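You operate a simulated robot arm through the tools that you are given. There is no shell and no other tool. Be economical: measure what you need, move in short steps, check, and stop when the job is done.

The job below is to be done with a simulated robot arm. You get a single attempt, and the scene is never put back.

TASK
Put the black glue cup on the purple end of the packing table. Turn the depth dial to 20 mm. Take the cream paper roll from the far end of the right table and leave it on the white drawing there. Shut the wedge block. Turn the red jig knob to 3. Switch the checker switch on. Open the right green cupboard door, fetch the yellow cord end and set it on the shelf in the right green cupboard, then shut the door. Put one of the orange wedges from the white end of the packing table on the far end of the right table. Open the red can lid. Do these in any order. Set down upright: cream paper roll. The wedge block goes toward x +0.0, y +1.0, z +0.0 (a direction in the base frame), to its stop.

The check looks at the end state, three seconds after you hand in, the way a careful person would. Anything else that was tipped, shoved, dropped, spilled or broken makes it a failure. Lids that push on must go on centred and level and be pressed home; caps that screw on are set level and turned clockwise until they are tight.

THE ROBOT
A 7-joint arm with a two-finger parallel gripper on a trunk, on a base that drives. Base frame: it is fixed to the floor where the robot stands at the start and does not move with it; the origin is under the middle of the robot, x ahead of it, y to its left, z up; the surface under the hand at the start is at about z = 880. Lengths are in mm, angles in degrees, forces in N, time in s.
With the tool pointing down near the work surface it reaches from about 340 to 760 mm from the robot's upright axis, wherever it stands. Its first joint turns from -115.0 to 115.0 degrees. Places, roughly: black glue cup (5x5x5 cm) [500, 100, 900]; checker switch [-2600, -2000, 900]; cream paper roll (8x8x10 cm) [1300, -400, 900]; depth dial [600, 200, 900]; far end of the right table [1000, -100, 900]; orange wedge (9x4x3 cm) [-1800, 1900, 800]; purple end of the packing table [-1900, 1000, 800]; red can lid [-5200, 7700, 700]; red jig knob [1000, -2000, 900]; right green cupboard door [-500, -1800, 400]; shelf in the right green cupboard [-500, -2200, 400]; wedge block [1200, -2100, 900]; white drawing [1000, -250, 1000]; yellow cord end [-3250, -1750, 750]. Payload 3.91 kg.
Tool frame: the origin (TCP) lies between the finger pads and is the grasp point; the fingertips stand 30 mm ahead of it; z points along the fingers, y is the line along which they close. The gripper opens to 110 mm. The fingers are 20 mm wide and 10 mm thick; the gripper's body (48 by 112 mm) begins 55 mm behind the TCP.
Orientation is that of the tool frame in the base frame, as a unit quaternion [x, y, z, w]. With the fingers straight down and closing along the base's y, the tool's x points along the base's -x, its y along +y and its z along -z.

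THE INTERFACE
- The arm moves only by the tool apply_moves. Its argument "steps" is a list of rows, each an object of numbers (a shift or turn left out is 0, a gripper value left out holds the last): "grip": the opening, from 0 (shut) to 1 (fully open); "tx", "ty", "tz": the shift along the tool's x, y, z in cm; "ax", "ay", "az": the turn, a rotation vector about the tool's x, y, z in degrees. In form: [{"grip": .., "tx": .., "ty": .., "tz": .., "ax": .., "ay": .., "az": ..}, ...]. A call has 1 to 10 rows; each row shifts and turns the commanded pose from where the row before left it, along the tool's axes as they then stand. Each row takes 0.2 s and may step no farther than 50 mm and 8.6 degrees from the row before; otherwise, or with a gripper value out of range, the whole call is refused. Where a pose cannot be reached the arm comes as near as it can. A force on the tool above 40 N (or 10 N above the force at the start of the call, whichever is more), or a blocked arm, ends the call early, and 0.2 s more pass. Each finger travels about 108 mm/s and halts on what it meets, pressing with about 29 N; the grip force reading is that of the motor and also rises with nothing between the fingers. The clock runs only during rows and for 0.2 s after the last one: add rows that do not move to give the fingers time. The reply holds the time, the measured pose of the TCP, the force on the tool along the base axes, the opening and the grip force, in the units named above and with some noise, with the torque about the TCP (base axes, N m) and any sound that the robot's microphone picked up, and new pictures: "show" is both (left out), scene, wrist or none.
- Cameras (640 x 400 px; columns grow to the right, rows downward): "scene" is now at [16, 133.8, 1680]; the picture's right is [-0.22, -0.97, 0.00], its down [-0.75, 0.17, -0.64] and it looks along [0.62, -0.14, -0.77] (base axes); focal length 294 px, centre (320, 200). "wrist" rides on the gripper at [73, 17, -103] in the tool frame; the picture's right is [-0.23, 0.97, 0.00], its down [-0.76, -0.18, -0.62] and it looks along [-0.61, -0.14, 0.78] (tool axes); focal length 222 px, centre (320, 200). There is no depth. A picture from a camera that has moved, and an enlarged one, comes with that camera's place and axes in the base frame and with its lens.
- lift_body(by): slides the trunk up (or, below 0, down) by that many mm; the arm and the scene camera ride with it, the base frame stays. It gives what a move gives, with no picture.
- base_move(legs): drives the robot by 1 to 6 legs, each [ahead, turn to the left] in mm and degrees, along the robot's own axes; the way and the turn of a leg run together, so that a leg with both is an arc; at most 1500 mm and 180 degrees a leg. The arm and the cameras ride along, it lands a little off, and it stops where it bumps. It gives what a move gives, and a new picture of the scene camera.
- pan_tilt(pan, tilt): turns the head with the scene camera to pan (to the left, within 155 degrees either way) and tilt (down, from -29 to 69), counted from straight ahead of the robot. It gives what a move gives, and a new picture of the scene camera.
- zoom(camera, box): a new picture of the part [left, top, right, bottom] of that camera's present view, enlarged. No time passes.
- hand_in(): hands the job in; it is judged then, once.

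Go step by step. Nothing tells you exact positions but the pictures and the camera data: compare them with the known pose of the tool, close in by small moves and look again before you grip or let go. The budget is 217 turns and 260 pictures, counting those below and the enlarged ones. Unless the task says otherwise, let go and move clear before handing in, and close with one line.

The tools are called as a command line: name --argument value ..., lists and objects as JSON in quotes. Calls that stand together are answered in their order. apply_moves: Moves the arm, as the interface text tells. Its arguments: {"type":"object","properties":{"steps":{"type":"array","items":{"type":"object","properties":{"grip":{"type":"number"},"tx":{"type":"number"},"ty":{"type":"number"},"tz":{"type":"number"},"ax":{"type":"number"},"ay":{"type":"number"},"az":{"type":"number"}}}},"show":{"type":"string","enum":["both","scene","wrist","none"]}},"required":["steps"]} The other tools are called the same way: lift_body (by) slides the trunk up or down; base_move (legs) drives the base; pan_tilt (pan, tilt) turns the head that bears the scene camera; zoom (camera, box) takes an enlarged picture of a part of a camera's view; hand_in () hands the job in.

At the start:

```text
time: 0.0
ee_pos: [469.4, 44.8, 1267.4]
ee_rot: [0.003, 1.0, 0.0, 0.0]
ft_force: [0.4, 0.3, 1.0]
moment: [0.01, 0.0, 0.01]
opening: 110.0
finger_force: 0.0
trunk travel left (down, up): [-800.0, 190.0]
robot x, y, heading: [-1.5, 0.3, 0.1]
head pan, tilt: [-12.9, 50.1]
```

scene: 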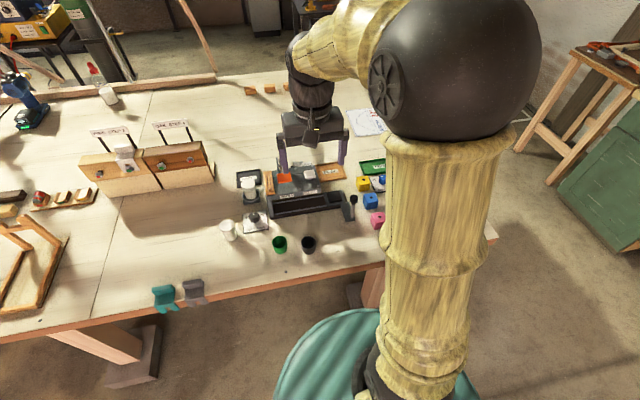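
wrist: 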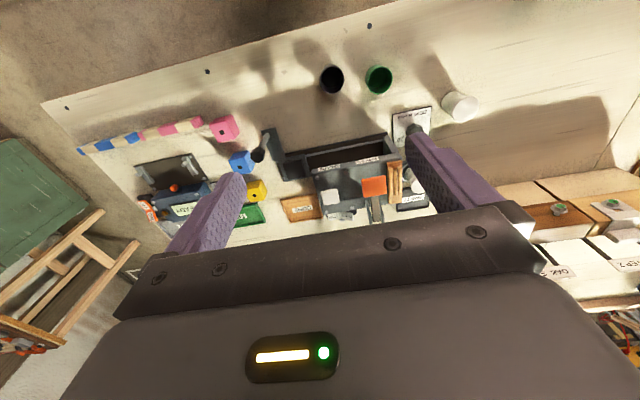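

I see the bench with a dial area, cups, and drawing in front of me. I'll zoom in on the workspace details first.

zoom --camera "scene" --box '[200, 80, 400, 260]'

zoom --camera "scene" --box '[60, 70, 260, 260]'

zoom --camera "wrist" --box '[220, 40, 480, 240]'

```text
2.22 times, centred on (300, 170) of scene
camera zoom: at [16.0, 133.8, 1680.0], right [-0.22, -0.97, 0.0], down [-0.75, 0.17, -0.64], along [0.62, -0.14, -0.77], focal length 652 px, centre (364, 267)
```

zoom: 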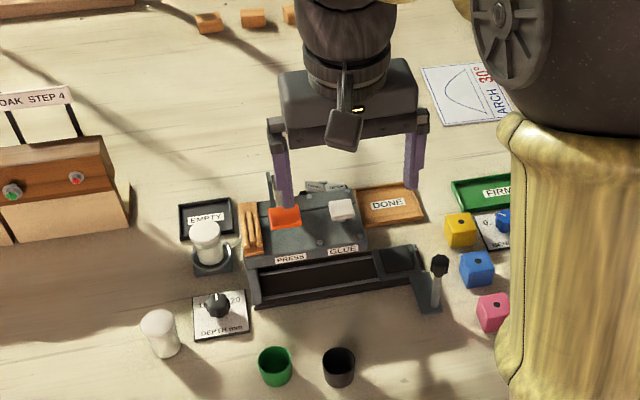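

```text
2.11 times, centred on (160, 165) of scene
camera zoom: at [16.0, 133.8, 1680.0], right [-0.22, -0.97, 0.0], down [-0.75, 0.17, -0.64], along [0.62, -0.14, -0.77], focal length 618 px, centre (657, 274)
```

zoom: 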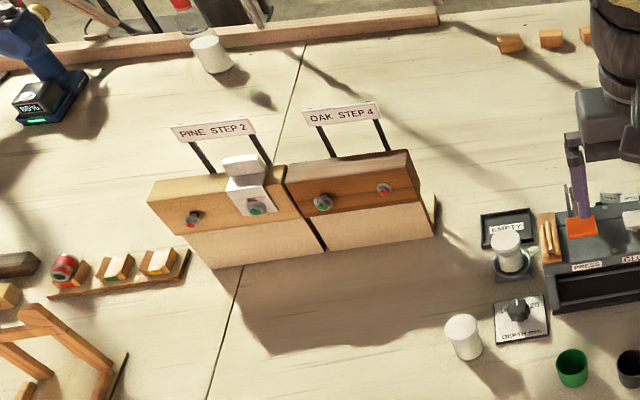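

```text
2.00 times, centred on (350, 140) of wrist
camera zoom: at [396.7, 62.8, 1368.4], right [0.23, 0.97, 0.0], down [0.76, -0.18, 0.62], along [0.61, -0.15, -0.78], focal length 444 px, centre (260, 320)
```

zoom: 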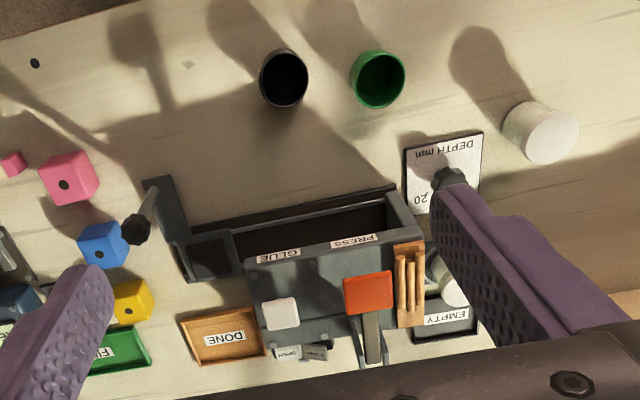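

The glue cup sits near (474, 65) and the depth dial near (625, 219). I'll move the hand above the dial to read it.

apply_moves --steps '[{"tx": -2.2, "ty": 2.5, "tz": 2.6}, {"tx": -2.2, "ty": 2.5, "tz": 2.6}, {"tx": -2.2, "ty": 2.5, "tz": 2.6}, {"tx": -2.2, "ty": 2.5, "tz": 2.6}, {"tx": -2.2, "ty": 2.5, "tz": 2.6}, {"tx": -2.2, "ty": 2.5, "tz": 2.6}, {"tx": -2.2, "ty": 2.4, "tz": 2.6}, {}]'

pan_tilt --pan -30 --tilt 30

pan_tilt --pan -100 --tilt 25

pan_tilt --pan 150 --tilt 25

pan_tilt --pan -150 --tilt 20

```text
time: 1.8
ee_pos: [622.2, 220.0, 1083.6]
ee_rot: [0.004, 1.0, 0.0, 0.0]
ft_force: [0.7, -0.7, -0.3]
moment: [0.02, 0.0, 0.0]
opening: 109.8
finger_force: 0.1
trunk travel left (down, up): [-800.0, 190.0]
robot x, y, heading: [-0.5, -1.9, -0.4]
head pan, tilt: [-12.9, 50.1]
camera scene: at [15.1, 133.3, 1680.1], right [-0.22, -0.97, 0.0], down [-0.75, 0.17, -0.64], along [0.63, -0.14, -0.77], focal length 294 px, centre (320, 200)
camera wrist: at [550.2, 237.0, 1185.9], right [0.23, 0.97, 0.0], down [0.76, -0.18, 0.62], along [0.61, -0.15, -0.78], focal length 222 px, centre (320, 200)
```

scene: 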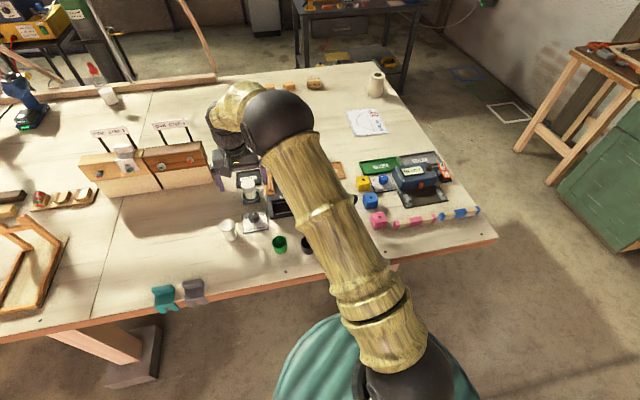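
wrist: 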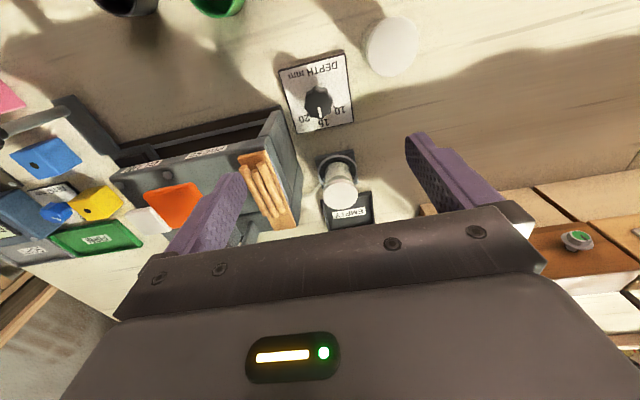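

```text
time: 2.6
ee_pos: [623.3, 218.6, 1083.8]
ee_rot: [0.004, 1.0, 0.0, 0.001]
ft_force: [0.8, 0.5, 0.4]
moment: [0.0, -0.01, 0.0]
opening: 110.2
finger_force: 0.0
trunk travel left (down, up): [-800.0, 190.0]
robot x, y, heading: [2.9, 0.1, -0.0]
head pan, tilt: [-30.0, 30.0]
camera scene: at [19.3, 105.9, 1709.6], right [-0.5, -0.87, 0.0], down [-0.43, 0.25, -0.87], along [0.75, -0.43, -0.5], focal length 294 px, centre (320, 200)
```

scene: 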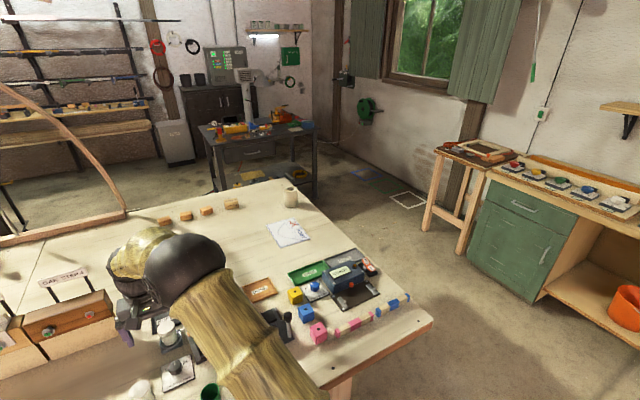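

```text
time: 4.0
ee_pos: [622.0, 219.8, 1083.5]
ee_rot: [0.003, 1.0, 0.0, 0.0]
ft_force: [0.7, 0.0, -1.4]
moment: [0.0, -0.01, 0.04]
opening: 110.0
finger_force: 0.0
trunk travel left (down, up): [-800.0, 190.0]
robot x, y, heading: [-2.6, 1.5, 0.1]
head pan, tilt: [-100.0, 25.0]
camera scene: at [-74.9, 60.3, 1717.7], right [-0.98, 0.17, 0.0], down [0.07, 0.42, -0.91], along [-0.16, -0.89, -0.42], focal length 294 px, centre (320, 200)
```

scene: 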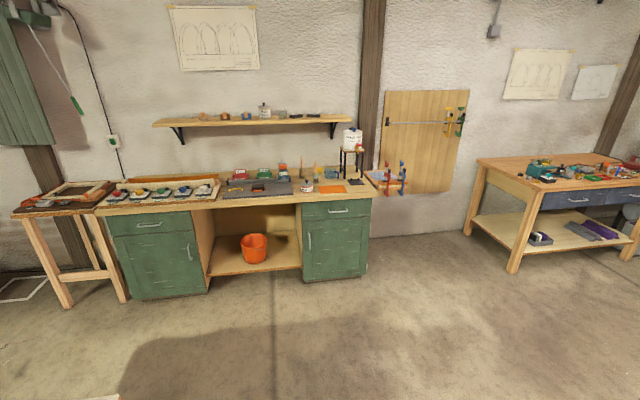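

```text
time: 7.5
ee_pos: [622.4, 219.7, 1084.0]
ee_rot: [0.004, 1.0, 0.0, 0.0]
ft_force: [0.7, 0.0, 0.5]
moment: [0.02, -0.01, 0.02]
opening: 110.1
finger_force: 0.1
trunk travel left (down, up): [-800.0, 190.0]
robot x, y, heading: [-0.6, 0.4, -0.1]
head pan, tilt: [150.0, 25.0]
camera scene: at [-138.8, 197.2, 1717.7], right [0.5, 0.87, 0.0], down [0.37, -0.21, -0.91], along [-0.78, 0.45, -0.42], focal length 294 px, centre (320, 200)
```

scene: 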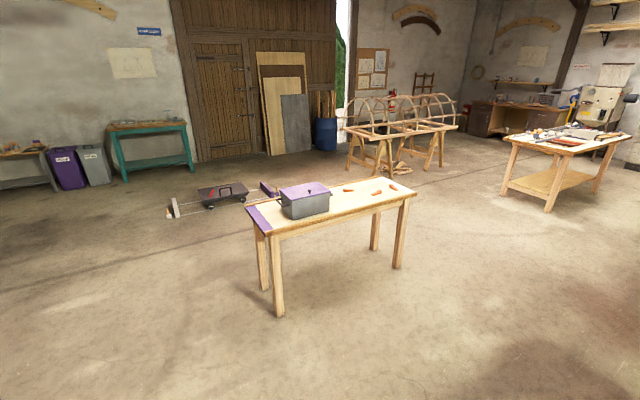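

```text
time: 11.6
ee_pos: [623.4, 218.9, 1083.6]
ee_rot: [0.004, 1.0, 0.0, 0.0]
ft_force: [-1.0, -0.2, 0.6]
moment: [0.02, -0.01, 0.01]
opening: 109.9
finger_force: 0.0
trunk travel left (down, up): [-800.0, 190.0]
robot x, y, heading: [-1.2, 0.6, 0.1]
head pan, tilt: [-150.0, 20.0]
camera scene: at [-139.7, 104.5, 1725.8], right [-0.5, 0.87, 0.0], down [0.3, 0.17, -0.94], along [-0.81, -0.47, -0.34], focal length 294 px, centre (320, 200)
```

scene: 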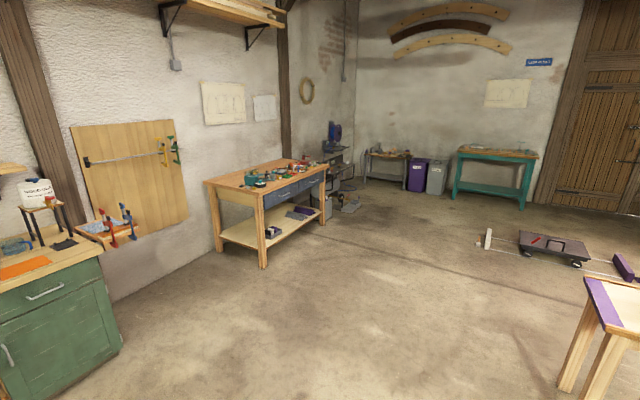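

The dial plate is in the wrist view. I'll enlarge it to read the pointer.

zoom --camera "wrist" --box '[270, 40, 370, 140]'

```text
4.00 times, centred on (320, 90) of wrist
camera zoom: at [550.6, 237.2, 1185.5], right [0.23, 0.97, 0.0], down [0.76, -0.18, 0.62], along [0.61, -0.15, -0.78], focal length 888 px, centre (320, 640)
```

zoom: 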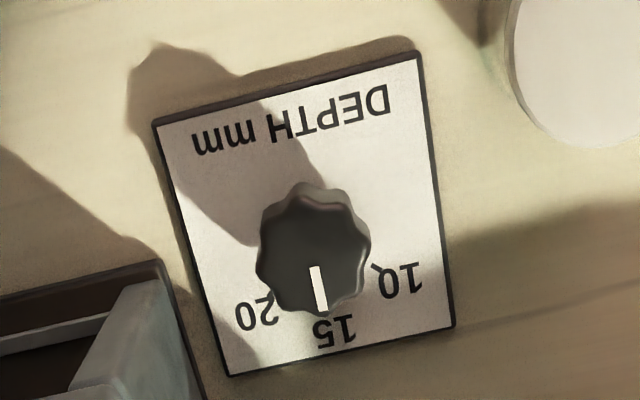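

The pointer is at 15 and 20 lies about 47° clockwise. The knob centre is about (622.5, 216.5), so I'll descend with a partly open gripper.

apply_moves --steps '[{"grip": 0.55, "ty": -0.3, "tz": 3}, {"tz": 4}, {"tz": 4}, {"tz": 2}, {}]' --show "wrist"

```text
time: 12.8
ee_pos: [625.4, 217.1, 955.3]
ee_rot: [0.003, 1.0, 0.0, 0.0]
ft_force: [0.6, 0.9, 1.0]
moment: [-0.03, -0.01, 0.01]
opening: 60.5
finger_force: 0.0
trunk travel left (down, up): [-800.0, 190.0]
robot x, y, heading: [2.7, -5.5, -0.1]
head pan, tilt: [-150.0, 20.0]
camera wrist: at [552.9, 234.5, 1056.5], right [0.23, 0.97, 0.0], down [0.76, -0.18, 0.62], along [0.61, -0.15, -0.78], focal length 222 px, centre (320, 200)
```

wrist: 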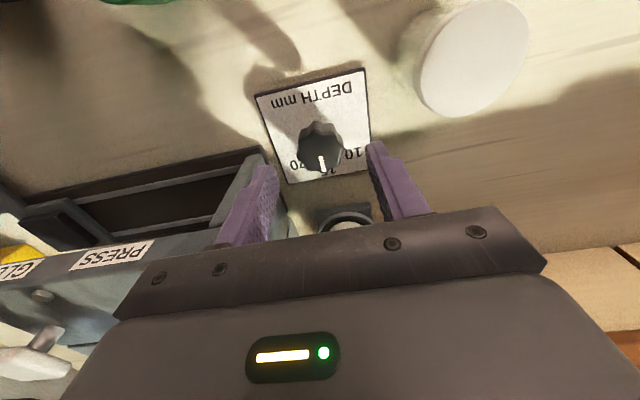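

The left finger looks close to the press box corner. I'll zoom to check clearance.

zoom --camera "wrist" --box '[200, 80, 440, 240]'

```text
2.50 times, centred on (320, 160) of wrist
camera zoom: at [552.9, 234.5, 1056.5], right [0.23, 0.97, 0.0], down [0.76, -0.18, 0.62], along [0.61, -0.15, -0.78], focal length 555 px, centre (320, 300)
```

zoom: 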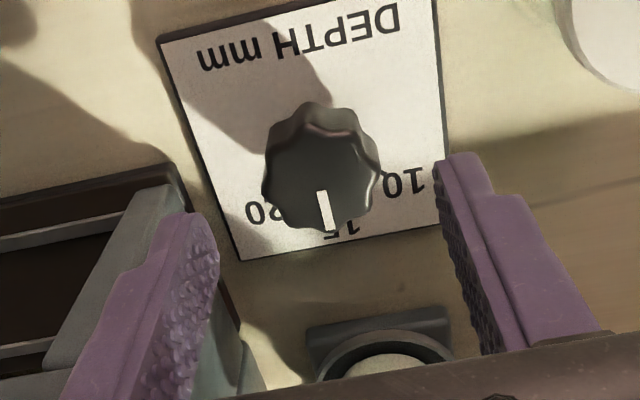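

There's about 10 mm clearance; I'll narrow the opening, descend and grip the knob.

apply_moves --steps '[{"grip": 0.44, "tx": 0.4}, {}, {"tz": 1.5}, {"tz": 1.6}, {"grip": 0}, {}, {}]' --show "wrist"

```text
time: 13.7
ee_pos: [624.8, 216.0, 954.4]
ee_rot: [0.003, 1.0, 0.002, 0.01]
ft_force: [-7.2, -1.3, 20.3]
moment: [-1.08, -0.66, -0.57]
opening: 48.2
finger_force: 0.0
trunk travel left (down, up): [-800.0, 190.0]
robot x, y, heading: [1.2, -3.6, -0.4]
head pan, tilt: [-150.0, 20.0]
stopped in row 4: the force on the tool passed its limit at 52 N (the readings are from after the stop); the commanded pose is now the measured one
camera wrist: at [550.0, 234.1, 1054.2], right [0.23, 0.97, 0.01], down [0.75, -0.18, 0.64], along [0.62, -0.14, -0.77], focal length 222 px, centre (320, 200)
```

wrist: 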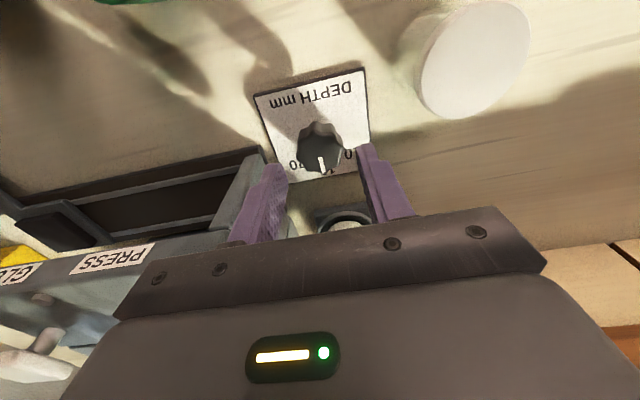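

Something pushed back at the body's right side, likely the press housing or the stick tray. I'll rise and look at it before retrying with a rotated gripper.

apply_moves --steps '[{"tz": -3}, {"tz": -4}, {"az": 8}, {"az": 8}, {"az": 8}, {"az": 8}, {"az": 8}, {"az": 8}, {"az": 8}]' --show "wrist"

pan_tilt --pan 10 --tilt 55

```text
time: 15.7
ee_pos: [624.6, 216.0, 1019.4]
ee_rot: [0.473, 0.881, 0.004, 0.006]
ft_force: [-0.6, -0.9, 0.1]
moment: [-0.01, 0.02, 0.03]
opening: 48.3
finger_force: 0.0
trunk travel left (down, up): [-800.0, 190.0]
robot x, y, heading: [2.1, -2.9, 0.1]
head pan, tilt: [-150.0, 20.0]
camera wrist: at [597.2, 286.3, 1121.7], right [0.94, 0.35, 0.02], down [0.26, -0.73, 0.63], along [0.23, -0.58, -0.78], focal length 222 px, centre (320, 200)
```

wrist: 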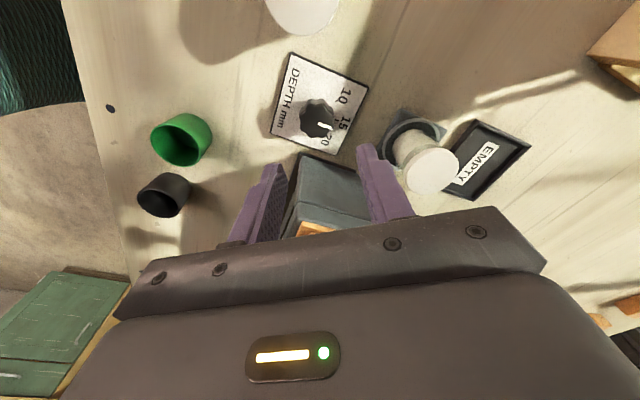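

```text
time: 18.1
ee_pos: [624.8, 216.9, 1019.5]
ee_rot: [0.472, 0.882, 0.004, 0.007]
ft_force: [-0.2, -0.2, 0.6]
moment: [0.02, 0.02, 0.0]
opening: 48.5
finger_force: 0.1
trunk travel left (down, up): [-800.0, 190.0]
robot x, y, heading: [-2.4, -0.9, 0.1]
head pan, tilt: [10.0, 55.0]
camera scene: at [12.0, 163.6, 1673.7], right [0.17, -0.98, 0.0], down [-0.81, -0.14, -0.57], along [0.56, 0.1, -0.82], focal length 294 px, centre (320, 200)
```

scene: 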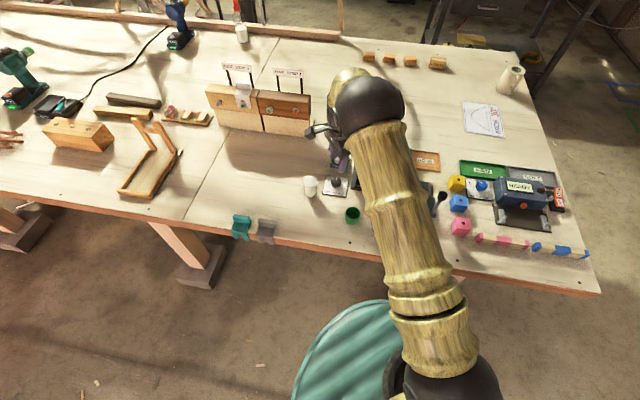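

The obstacle is the stick tray on the housing, well clear of the rotated hand. I'll descend around the knob with the closing line at 56°.

apply_moves --steps '[{"tz": 3}, {"tz": 3}, {"tz": 2}, {"tz": 1.4}, {"grip": 0}, {}, {}]' --show "wrist"

```text
time: 19.7
ee_pos: [624.1, 215.2, 925.4]
ee_rot: [0.472, 0.882, 0.003, 0.004]
ft_force: [-14.2, -8.3, -6.4]
moment: [-0.41, 0.37, 0.02]
opening: 32.5
finger_force: 44.7
trunk travel left (down, up): [-800.0, 190.0]
robot x, y, heading: [-1.5, 2.7, 0.0]
head pan, tilt: [10.0, 55.0]
camera wrist: at [596.5, 285.3, 1026.7], right [0.94, 0.35, 0.01], down [0.27, -0.73, 0.63], along [0.23, -0.58, -0.78], focal length 222 px, centre (320, 200)
```

wrist: 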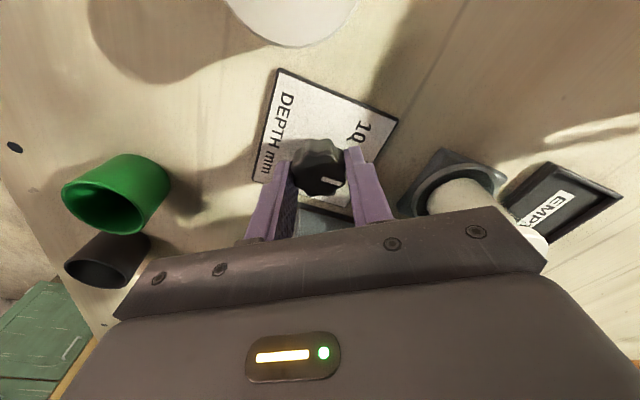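

The knob is gripped with a small lateral bias. I'll shift 2 mm to relieve it and turn about 47° clockwise.

apply_moves --steps '[{"ty": -0.2}, {"az": 7.8}, {"az": 7.8}, {"az": 7.8}, {"az": 7.8}, {"az": 7.8}, {"az": 7.8}, {}]' --show "wrist"

```text
time: 21.5
ee_pos: [621.5, 214.3, 925.8]
ee_rot: [0.783, 0.622, 0.006, 0.003]
ft_force: [-20.2, -9.8, -14.2]
moment: [-0.84, 0.64, 0.02]
opening: 32.4
finger_force: 44.5
trunk travel left (down, up): [-800.0, 190.0]
robot x, y, heading: [-1.4, 1.3, 0.1]
head pan, tilt: [10.0, 55.0]
camera wrist: at [654.0, 281.9, 1027.7], right [0.9, -0.44, 0.01], down [-0.35, -0.7, 0.62], along [-0.27, -0.56, -0.79], focal length 222 px, centre (320, 200)
```

wrist: 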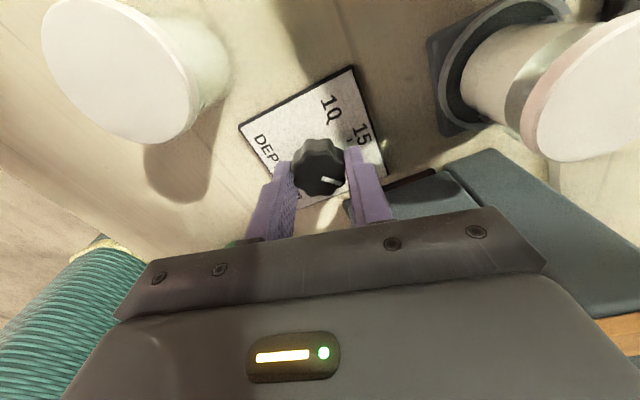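

Turned about 46°. I'll let go, rise and read the pointer.

apply_moves --steps '[{"grip": 0.5}, {}, {"tz": -4}, {"tz": -5}, {"tz": -5}, {}]' --show "none"

zoom --camera "wrist" --box '[260, 40, 380, 140]'

```text
time: 22.9
ee_pos: [622.6, 218.9, 1066.7]
ee_rot: [0.783, 0.622, 0.007, 0.004]
ft_force: [-0.3, 0.3, -0.4]
moment: [0.02, 0.03, 0.0]
opening: 55.1
finger_force: 0.1
trunk travel left (down, up): [-800.0, 190.0]
robot x, y, heading: [1.6, 0.5, 0.0]
head pan, tilt: [10.0, 55.0]
```

```text
4.00 times, centred on (320, 90) of wrist
camera zoom: at [653.6, 286.7, 1169.6], right [0.9, -0.44, 0.01], down [-0.35, -0.7, 0.62], along [-0.26, -0.56, -0.79], focal length 888 px, centre (320, 640)
```

zoom: 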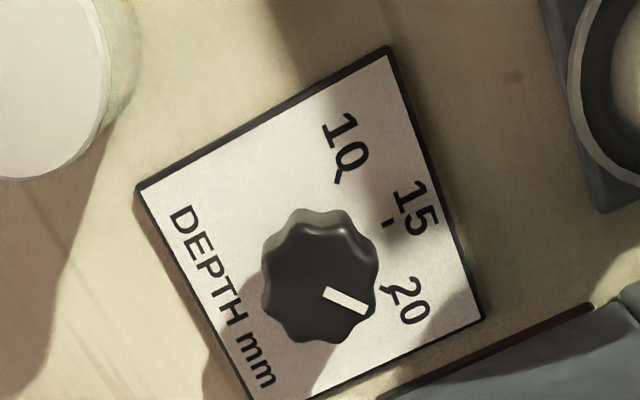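

zoom --camera "wrist" --box '[304, 88, 352, 118]'

```text
13.33 times, centred on (328, 103) of wrist
camera zoom: at [653.6, 286.7, 1169.6], right [0.9, -0.44, 0.01], down [-0.35, -0.7, 0.62], along [-0.26, -0.56, -0.79], focal length 2962 px, centre (213, 1493)
```

zoom: 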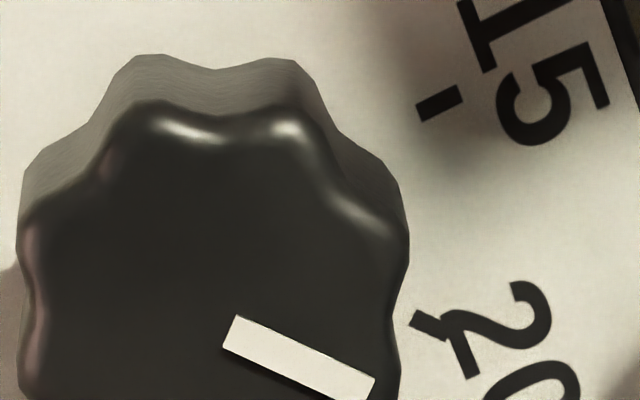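

The pointer is about 3–4° short of the 20 tick. I'll regrip centred and turn a bit more.

apply_moves --steps '[{"tz": 5}, {"tz": 5}, {"tz": 4.1}, {"grip": 0}, {}, {}, {"az": 4.5}, {}, {"grip": 0.5}, {}]' --show "none"

apply_moves --steps '[{"tz": -5}, {"tz": -5}, {"tz": -4.1}, {}]' --show "none"

zoom --camera "wrist" --box '[304, 88, 352, 118]'

```text
time: 25.1
ee_pos: [626.3, 217.6, 927.4]
ee_rot: [0.807, 0.59, 0.008, 0.004]
ft_force: [-0.1, 0.1, 0.4]
moment: [0.04, 0.0, 0.01]
opening: 55.1
finger_force: 0.1
trunk travel left (down, up): [-800.0, 190.0]
robot x, y, heading: [-0.6, 1.8, 0.1]
head pan, tilt: [10.0, 55.0]
```

```text
time: 26.1
ee_pos: [620.7, 217.3, 1065.2]
ee_rot: [0.807, 0.59, 0.007, 0.004]
ft_force: [0.9, 0.2, 0.3]
moment: [0.01, 0.01, 0.02]
opening: 55.1
finger_force: 0.1
trunk travel left (down, up): [-800.0, 190.0]
robot x, y, heading: [0.2, -3.0, 0.0]
head pan, tilt: [10.0, 55.0]
```

```text
13.33 times, centred on (328, 103) of wrist
camera zoom: at [657.5, 281.6, 1168.2], right [0.86, -0.51, 0.01], down [-0.41, -0.67, 0.62], along [-0.31, -0.53, -0.79], focal length 2962 px, centre (213, 1493)
```

zoom: 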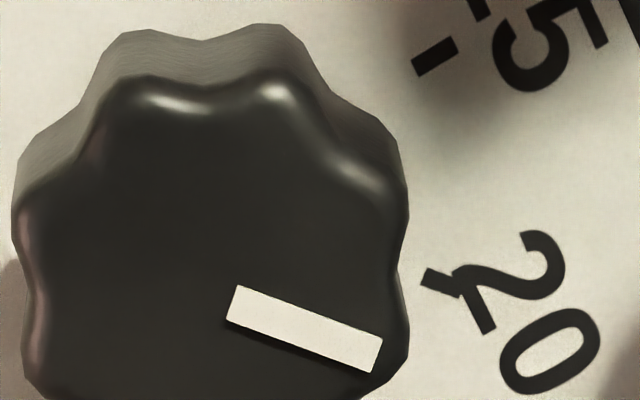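

The depth dial now reads 20. Next I'll raise and unwind the hand before driving round to the right side of the table for the paper roll.

apply_moves --steps '[{"tz": -4, "az": -8.5}, {"tz": -4, "az": -8.5}, {"tz": -4, "az": -8.5}, {"tz": -4, "az": -8.5}, {"tz": -2.5, "az": -8.5}, {"az": -8.5}, {"az": -8.5}, {"az": -8.5}, {"az": -8.5}, {"az": -8.5}]' --show "none"

apply_moves --steps '[{"az": -7.5, "grip": 1}, {"az": -7.5}, {"az": -7.4}, {"tx": 3.5, "ty": -3.5}, {"tx": 3.5, "ty": -3.5}, {"tx": 3.5, "ty": -3.5}, {"tx": 3.5, "ty": -3.5}, {"tx": 3.5, "ty": -3.2}, {"tx": 3.5}]' --show "none"

base_move --legs '[[-200, 0], [0, -90], [960, 0], [0, 90], [1380, 0], [0, 90]]'

```text
time: 28.3
ee_pos: [618.3, 215.7, 1249.6]
ee_rot: [0.196, 0.981, 0.003, 0.007]
ft_force: [-0.2, 0.3, 0.2]
moment: [-0.01, 0.01, 0.02]
opening: 55.1
finger_force: 0.2
trunk travel left (down, up): [-800.0, 190.0]
robot x, y, heading: [0.5, 0.7, -0.2]
head pan, tilt: [10.0, 55.0]
```

```text
time: 30.3
ee_pos: [406.6, 45.4, 1246.0]
ee_rot: [0.002, 1.0, 0.001, 0.008]
ft_force: [-0.1, -0.8, -0.1]
moment: [-0.03, -0.02, 0.04]
opening: 110.1
finger_force: 0.1
trunk travel left (down, up): [-800.0, 190.0]
robot x, y, heading: [-1.5, 0.2, 0.0]
head pan, tilt: [10.0, 55.0]
```

```text
time: 61.7
ee_pos: [1155.6, -492.6, 1245.9]
ee_rot: [0.73, -0.683, -0.006, -0.005]
ft_force: [-0.1, -0.2, 0.4]
moment: [0.02, -0.02, 0.01]
opening: 110.0
finger_force: 0.0
trunk travel left (down, up): [-800.0, 190.0]
robot x, y, heading: [1227.9, -899.1, 94.3]
head pan, tilt: [10.0, 55.0]
camera scene: at [1063.5, -899.9, 1673.7], right [0.97, 0.24, 0.0], down [0.2, -0.8, -0.57], along [-0.14, 0.56, -0.82], focal length 294 px, centre (320, 200)
```

scene: 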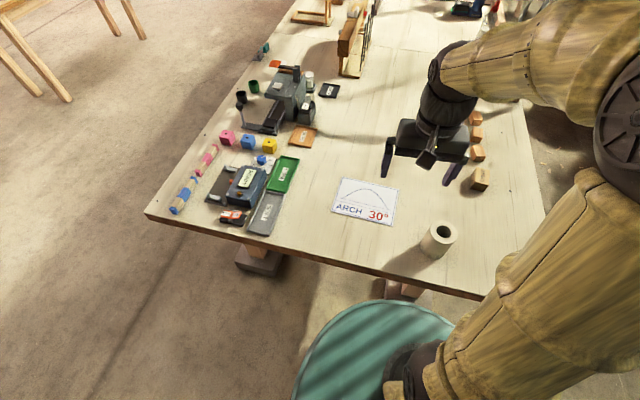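

The roll stands upright at about (1290, -456) and the drawing is centred near (1073, -335). I'll move the hand above the roll.

apply_moves --steps '[{"ty": -4, "tx": -0.7}, {"ty": -4, "tx": -0.7}, {"ty": -4, "tx": -0.7, "tz": 2}, {"ty": -1.6, "tx": -0.7, "tz": 4}, {"tz": 5}, {"tz": 4}, {}]' --show "both"

```text
time: 63.3
ee_pos: [1287.6, -457.2, 1094.9]
ee_rot: [0.731, -0.683, -0.007, -0.004]
ft_force: [-0.2, 0.9, -0.4]
moment: [0.03, -0.01, 0.04]
opening: 110.1
finger_force: 0.0
trunk travel left (down, up): [-800.0, 190.0]
robot x, y, heading: [1231.3, -894.1, 94.2]
head pan, tilt: [10.0, 55.0]
camera scene: at [1063.5, -900.5, 1673.7], right [0.97, 0.24, 0.0], down [0.2, -0.79, -0.57], along [-0.14, 0.56, -0.82], focal length 294 px, centre (320, 200)
camera wrist: at [1276.3, -531.1, 1195.8], right [-0.99, 0.16, 0.01], down [0.13, 0.76, 0.63], along [0.1, 0.63, -0.77], focal length 222 px, centre (320, 200)
```

scene: 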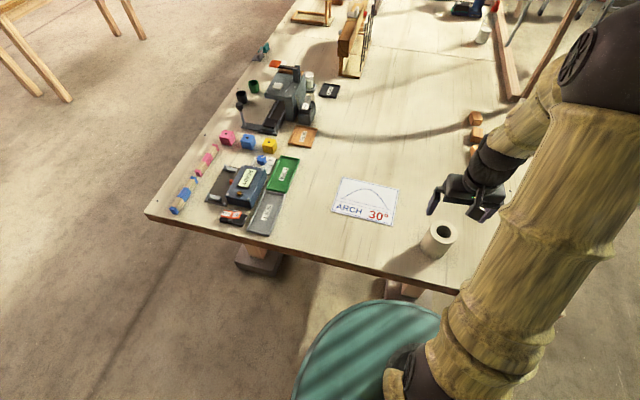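
wrist: 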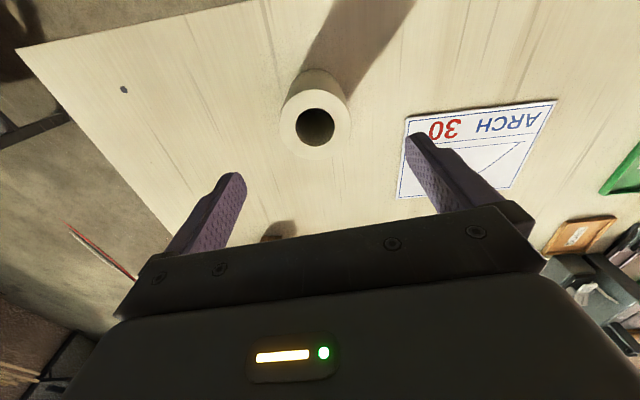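

Roll centre is confirmed near (1292, -453). I'll descend around it and grip.

apply_moves --steps '[{"ty": -0.4, "tx": -0.3}, {"tz": 5}, {"tz": 5}, {"tz": 4}, {"tz": 1.3}, {"grip": 0}, {}, {}, {}]' --show "wrist"

```text
time: 65.3
ee_pos: [1292.9, -449.0, 943.7]
ee_rot: [0.729, -0.684, -0.007, -0.004]
ft_force: [-0.3, 0.6, 0.1]
moment: [0.07, -0.02, -0.02]
opening: 71.8
finger_force: 29.2
trunk travel left (down, up): [-800.0, 190.0]
robot x, y, heading: [1228.9, -895.7, 93.9]
head pan, tilt: [10.0, 55.0]
camera wrist: at [1281.5, -524.1, 1043.6], right [-0.99, 0.16, 0.01], down [0.13, 0.76, 0.63], along [0.1, 0.63, -0.77], focal length 222 px, centre (320, 200)
```

wrist: 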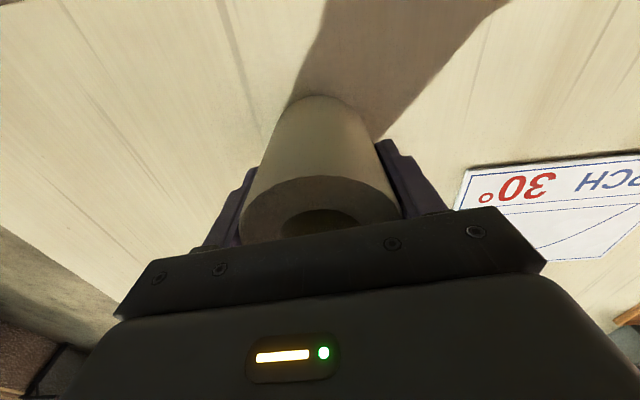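

Gripped at 72 mm. Lift and carry the roll to the drawing's middle.

apply_moves --steps '[{"tz": -4}, {"tz": -1, "tx": -1, "ty": 1.2}, {"tx": -2.5, "ty": 4}, {"tx": -2.5, "ty": 4}, {"tx": -2.5, "ty": 4}, {"tx": -2.3, "ty": 4}, {"tx": -2, "ty": 4}, {}]' --show "both"

```text
time: 67.1
ee_pos: [1070.8, -337.2, 995.6]
ee_rot: [0.73, -0.683, -0.008, -0.004]
ft_force: [0.3, -0.4, 3.4]
moment: [-0.01, 0.0, 0.04]
opening: 72.0
finger_force: 28.8
trunk travel left (down, up): [-800.0, 190.0]
robot x, y, heading: [1226.0, -897.2, 94.3]
head pan, tilt: [10.0, 55.0]
camera scene: at [1064.0, -899.8, 1673.7], right [0.97, 0.24, 0.0], down [0.2, -0.8, -0.57], along [-0.14, 0.56, -0.82], focal length 294 px, centre (320, 200)
camera wrist: at [1058.5, -412.1, 1096.9], right [-0.99, 0.16, 0.01], down [0.13, 0.76, 0.63], along [0.1, 0.63, -0.77], focal length 222 px, centre (320, 200)
```

scene: 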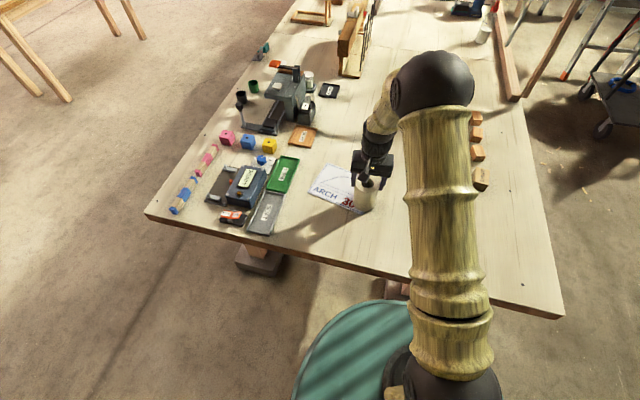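
wrist: 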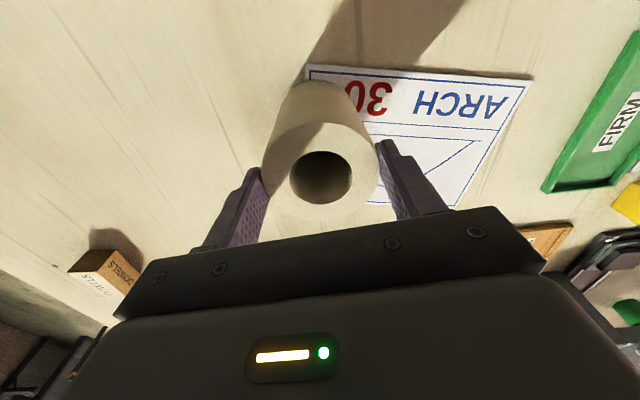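

The drawing seems to have shifted and the roll may have slipped in the fingers. I'll zoom to check.

zoom --camera "scene" --box '[280, 130, 420, 230]'

zoom --camera "wrist" --box '[220, 40, 540, 240]'

```text
4.00 times, centred on (350, 180) of scene
camera zoom: at [1064.0, -899.8, 1673.7], right [0.97, 0.24, 0.0], down [0.2, -0.8, -0.57], along [-0.14, 0.56, -0.82], focal length 1174 px, centre (200, 280)
```

zoom: 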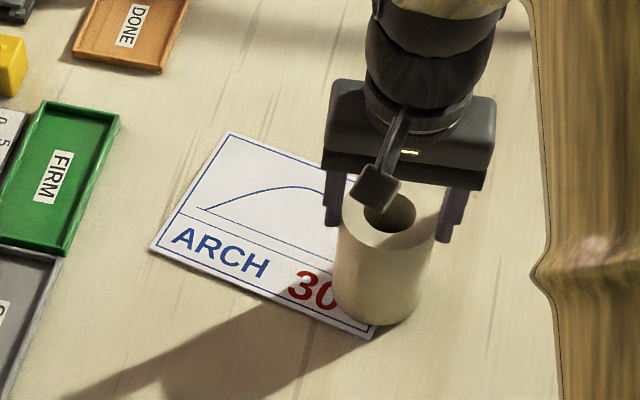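

```text
2.00 times, centred on (380, 140) of wrist
camera zoom: at [1058.5, -412.1, 1096.9], right [-0.99, 0.16, 0.01], down [0.13, 0.76, 0.63], along [0.1, 0.63, -0.77], focal length 444 px, centre (200, 320)
```

zoom: 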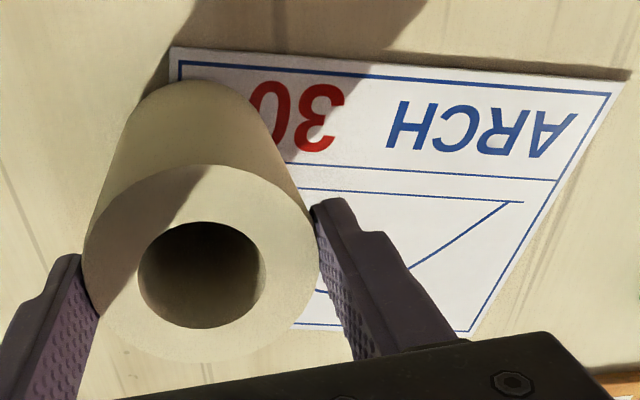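

The roll slid down through the fingers and dragged the drawing about 6 cm. I'll open, regrip lower and test with a slow lift.

apply_moves --steps '[{"grip": 0.78}, {}, {"tz": 2}, {"tz": 2}, {"tz": 2}, {"grip": 0}, {}, {}, {}, {}]' --show "wrist"

apply_moves --steps '[{"tz": -0.3}, {"tz": -0.4}, {"tz": -0.5}, {"tz": -0.6}, {"tz": -0.7}, {}]' --show "wrist"

zoom --camera "scene" --box '[280, 130, 420, 230]'

```text
time: 69.3
ee_pos: [1071.0, -336.8, 934.6]
ee_rot: [0.73, -0.683, -0.008, -0.004]
ft_force: [-0.4, 0.2, 0.2]
moment: [0.0, -0.01, 0.02]
opening: 72.5
finger_force: 29.4
trunk travel left (down, up): [-800.0, 190.0]
robot x, y, heading: [1230.9, -897.9, 93.9]
head pan, tilt: [10.0, 55.0]
camera wrist: at [1059.4, -411.0, 1035.9], right [-0.99, 0.16, 0.01], down [0.13, 0.76, 0.63], along [0.1, 0.63, -0.77], focal length 222 px, centre (320, 200)
```

wrist: 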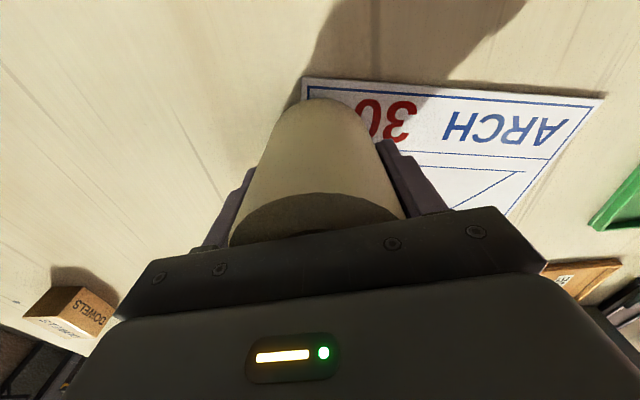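

```text
time: 70.7
ee_pos: [1071.1, -335.8, 960.8]
ee_rot: [0.73, -0.683, -0.005, -0.005]
ft_force: [0.3, -0.4, -1.4]
moment: [-0.03, 0.0, 0.0]
opening: 72.4
finger_force: 29.1
trunk travel left (down, up): [-800.0, 190.0]
robot x, y, heading: [1228.8, -897.5, 94.0]
head pan, tilt: [10.0, 55.0]
camera wrist: at [1060.0, -410.6, 1060.7], right [-0.99, 0.16, 0.01], down [0.13, 0.76, 0.63], along [0.1, 0.63, -0.77], focal length 222 px, centre (320, 200)
```

wrist: 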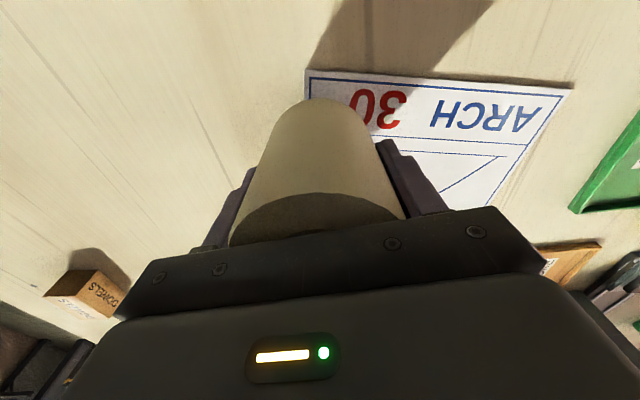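

```text
4.00 times, centred on (350, 180) of scene
camera zoom: at [1063.4, -899.5, 1673.6], right [0.97, 0.24, 0.0], down [0.2, -0.8, -0.57], along [-0.14, 0.56, -0.82], focal length 1174 px, centre (200, 280)
```

zoom: 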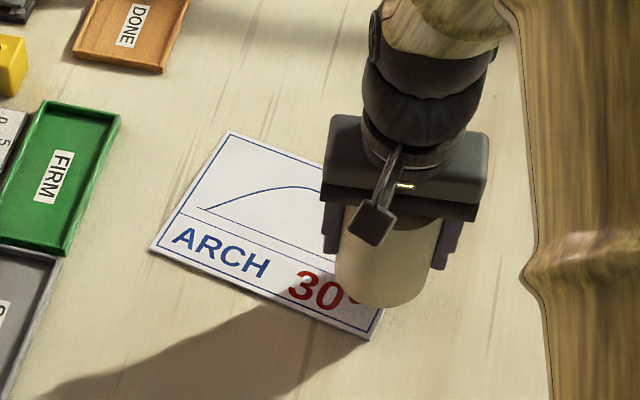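

The slow lift holds. I'll carry the roll over the displaced drawing's centre (992, -287), set it down, and use it pressed lightly to slide the drawing back to its original place.

apply_moves --steps '[{"tx": -0.5, "ty": 0.8}, {"tx": -1, "ty": 1.4}, {"tx": -1.2, "ty": 1.6}, {"tx": -1.2, "ty": 1.6}, {"tx": -1, "ty": 1.3}, {"tx": -0.5, "ty": 0.8}, {"tz": 0.8}, {"tz": 0.8}, {}]' --show "scene"

```text
time: 72.7
ee_pos: [991.0, -286.9, 944.1]
ee_rot: [0.73, -0.684, -0.007, -0.004]
ft_force: [-0.1, 0.4, -1.0]
moment: [0.01, -0.03, -0.01]
opening: 72.2
finger_force: 29.0
trunk travel left (down, up): [-800.0, 190.0]
robot x, y, heading: [1229.1, -899.5, 94.1]
head pan, tilt: [10.0, 55.0]
camera scene: at [1063.5, -899.6, 1673.6], right [0.97, 0.24, 0.0], down [0.2, -0.8, -0.57], along [-0.14, 0.56, -0.82], focal length 294 px, centre (320, 200)
```

scene: 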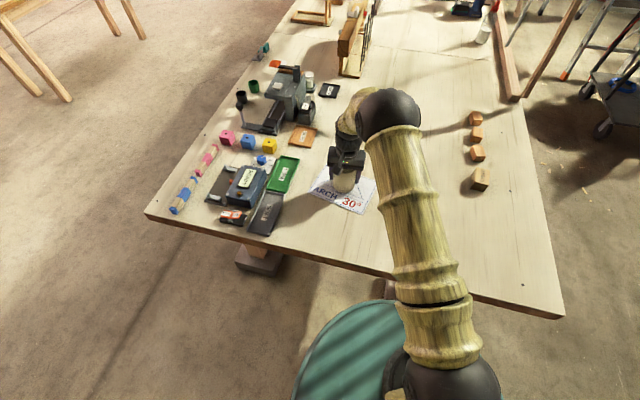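

apply_moves --steps '[{"tz": 0.4}, {"tz": 0.3}, {"tz": 0.3}, {}]' --show "none"

```text
time: 73.7
ee_pos: [994.4, -287.2, 934.9]
ee_rot: [0.73, -0.683, -0.006, -0.003]
ft_force: [0.3, 0.5, 1.0]
moment: [-0.04, -0.07, -0.01]
opening: 72.2
finger_force: 29.3
trunk travel left (down, up): [-800.0, 190.0]
robot x, y, heading: [1230.6, -897.0, 93.9]
head pan, tilt: [10.0, 55.0]
```

apply_moves --steps '[{"tz": 0.3}, {}]' --show "none"

```text
time: 74.3
ee_pos: [994.0, -286.8, 934.3]
ee_rot: [0.73, -0.683, -0.01, -0.006]
ft_force: [-2.0, 1.6, 20.6]
moment: [-0.46, -0.32, 0.02]
opening: 72.2
finger_force: 29.2
trunk travel left (down, up): [-800.0, 190.0]
robot x, y, heading: [1227.0, -899.0, 93.9]
head pan, tilt: [10.0, 55.0]
```

Pressed at 20 N. I'll drag the drawing back and rotate it 11°.

apply_moves --steps '[{"tx": 0.7, "ty": -1.3}, {"tx": 0.7, "ty": -1.3}, {"tx": 0.7, "ty": -1.3}, {"tx": 0.7, "ty": -1.3}, {"tx": 0.7, "ty": -1.3}, {"tx": 0.7, "ty": -1.3}, {"az": -2.8}, {"az": -2.8}, {"az": -2.8}, {"az": -2.8}]' --show "scene"

zoom --camera "scene" --box '[280, 130, 420, 230]'

```text
time: 76.5
ee_pos: [1075.4, -324.0, 931.9]
ee_rot: [0.794, -0.608, -0.007, -0.005]
ft_force: [1.1, 2.6, 23.1]
moment: [-0.12, 0.14, -0.17]
opening: 71.8
finger_force: 28.9
trunk travel left (down, up): [-800.0, 190.0]
robot x, y, heading: [1224.8, -898.7, 94.0]
head pan, tilt: [10.0, 55.0]
camera scene: at [1064.4, -902.0, 1673.8], right [0.97, 0.24, 0.0], down [0.2, -0.79, -0.57], along [-0.14, 0.56, -0.82], focal length 294 px, centre (320, 200)
```

scene: 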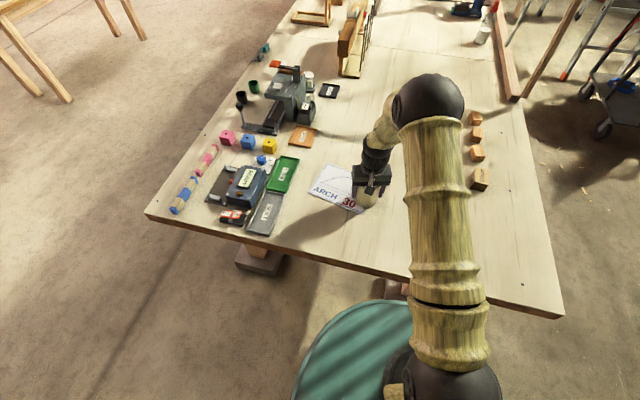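

```text
4.00 times, centred on (350, 180) of scene
camera zoom: at [1064.4, -902.0, 1673.8], right [0.97, 0.24, 0.0], down [0.2, -0.79, -0.57], along [-0.14, 0.56, -0.82], focal length 1174 px, centre (200, 280)
```

zoom: 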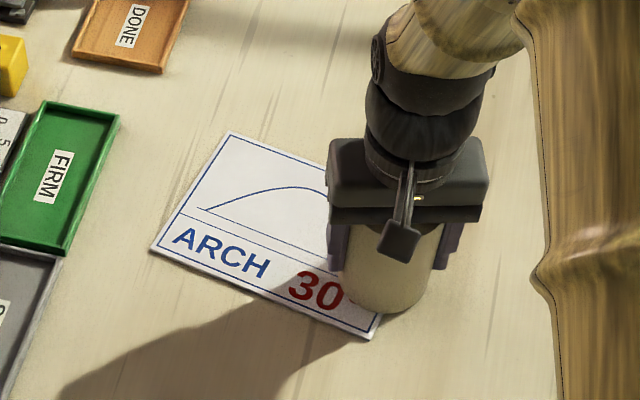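

The drawing has thickness and was pushed by its edge; it didn't drag back. I'll park the roll at its old spot, then push the drawing back by its edges with spread fingertips.

apply_moves --steps '[{"tz": -0.4}, {"tz": -0.6}, {"tz": -0.8}, {"tz": -0.9}, {"tz": -0.5}, {"tx": 1, "ty": -1}, {"tx": 2, "ty": -2}, {"tx": 2.5, "ty": -2.5}, {"tx": 2.5, "ty": -2.5}]' --show "none"

apply_moves --steps '[{"tx": 2.5, "ty": -2.5}, {"tx": 2.5, "ty": -2.5}, {"tx": 2.5, "ty": -2.5}, {"tx": 1.5, "ty": -1.2}, {"tx": 0.8, "ty": -0.8}, {}, {"tz": 1}, {"tz": 0.8}, {"tz": 0.4}, {}]' --show "scene"

```text
time: 78.5
ee_pos: [1171.7, -377.6, 959.9]
ee_rot: [0.793, -0.609, -0.006, -0.005]
ft_force: [-0.2, 0.4, -1.9]
moment: [-0.01, 0.01, -0.01]
opening: 72.2
finger_force: 29.3
trunk travel left (down, up): [-800.0, 190.0]
robot x, y, heading: [1227.5, -894.1, 94.1]
head pan, tilt: [10.0, 55.0]
```

```text
time: 80.7
ee_pos: [1290.1, -450.4, 938.8]
ee_rot: [0.793, -0.609, -0.006, -0.005]
ft_force: [1.1, -0.2, -1.6]
moment: [0.04, 0.0, 0.04]
opening: 71.9
finger_force: 28.9
trunk travel left (down, up): [-800.0, 190.0]
robot x, y, heading: [1229.4, -893.7, 94.0]
head pan, tilt: [10.0, 55.0]
camera scene: at [1063.6, -899.7, 1673.7], right [0.97, 0.24, 0.0], down [0.2, -0.8, -0.57], along [-0.14, 0.56, -0.82], focal length 294 px, centre (320, 200)
```

scene: 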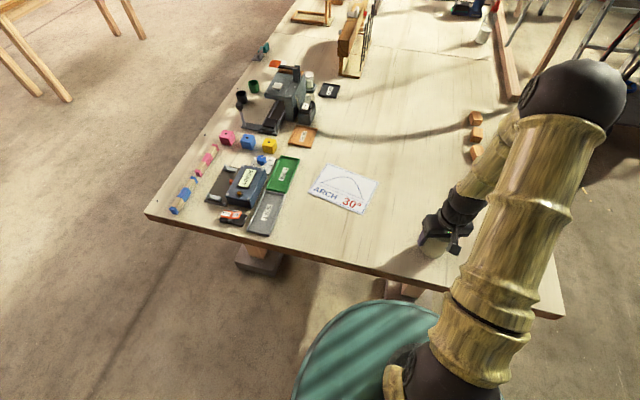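

apply_moves --steps '[{"tz": 0.3}, {"tz": 0.3}, {}, {"grip": 0.9}, {}, {}, {"tz": -4}, {"tz": -5}, {"tz": -5}, {}]' --show "wrist"

```text
time: 82.9
ee_pos: [1289.2, -453.7, 1072.8]
ee_rot: [0.794, -0.608, -0.006, -0.005]
ft_force: [-0.1, -0.3, -0.3]
moment: [-0.02, 0.03, 0.02]
opening: 99.0
finger_force: 0.2
trunk travel left (down, up): [-800.0, 190.0]
robot x, y, heading: [1230.6, -898.6, 94.1]
head pan, tilt: [10.0, 55.0]
camera wrist: at [1291.7, -528.9, 1173.2], right [-1.0, -0.03, 0.0], down [-0.02, 0.77, 0.63], along [-0.02, 0.63, -0.77], focal length 222 px, centre (320, 200)
```

wrist: 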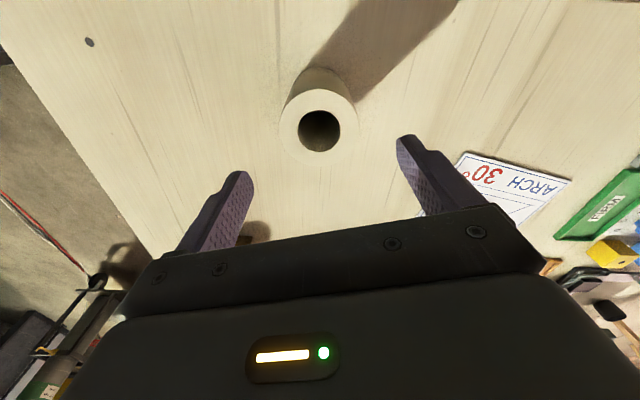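

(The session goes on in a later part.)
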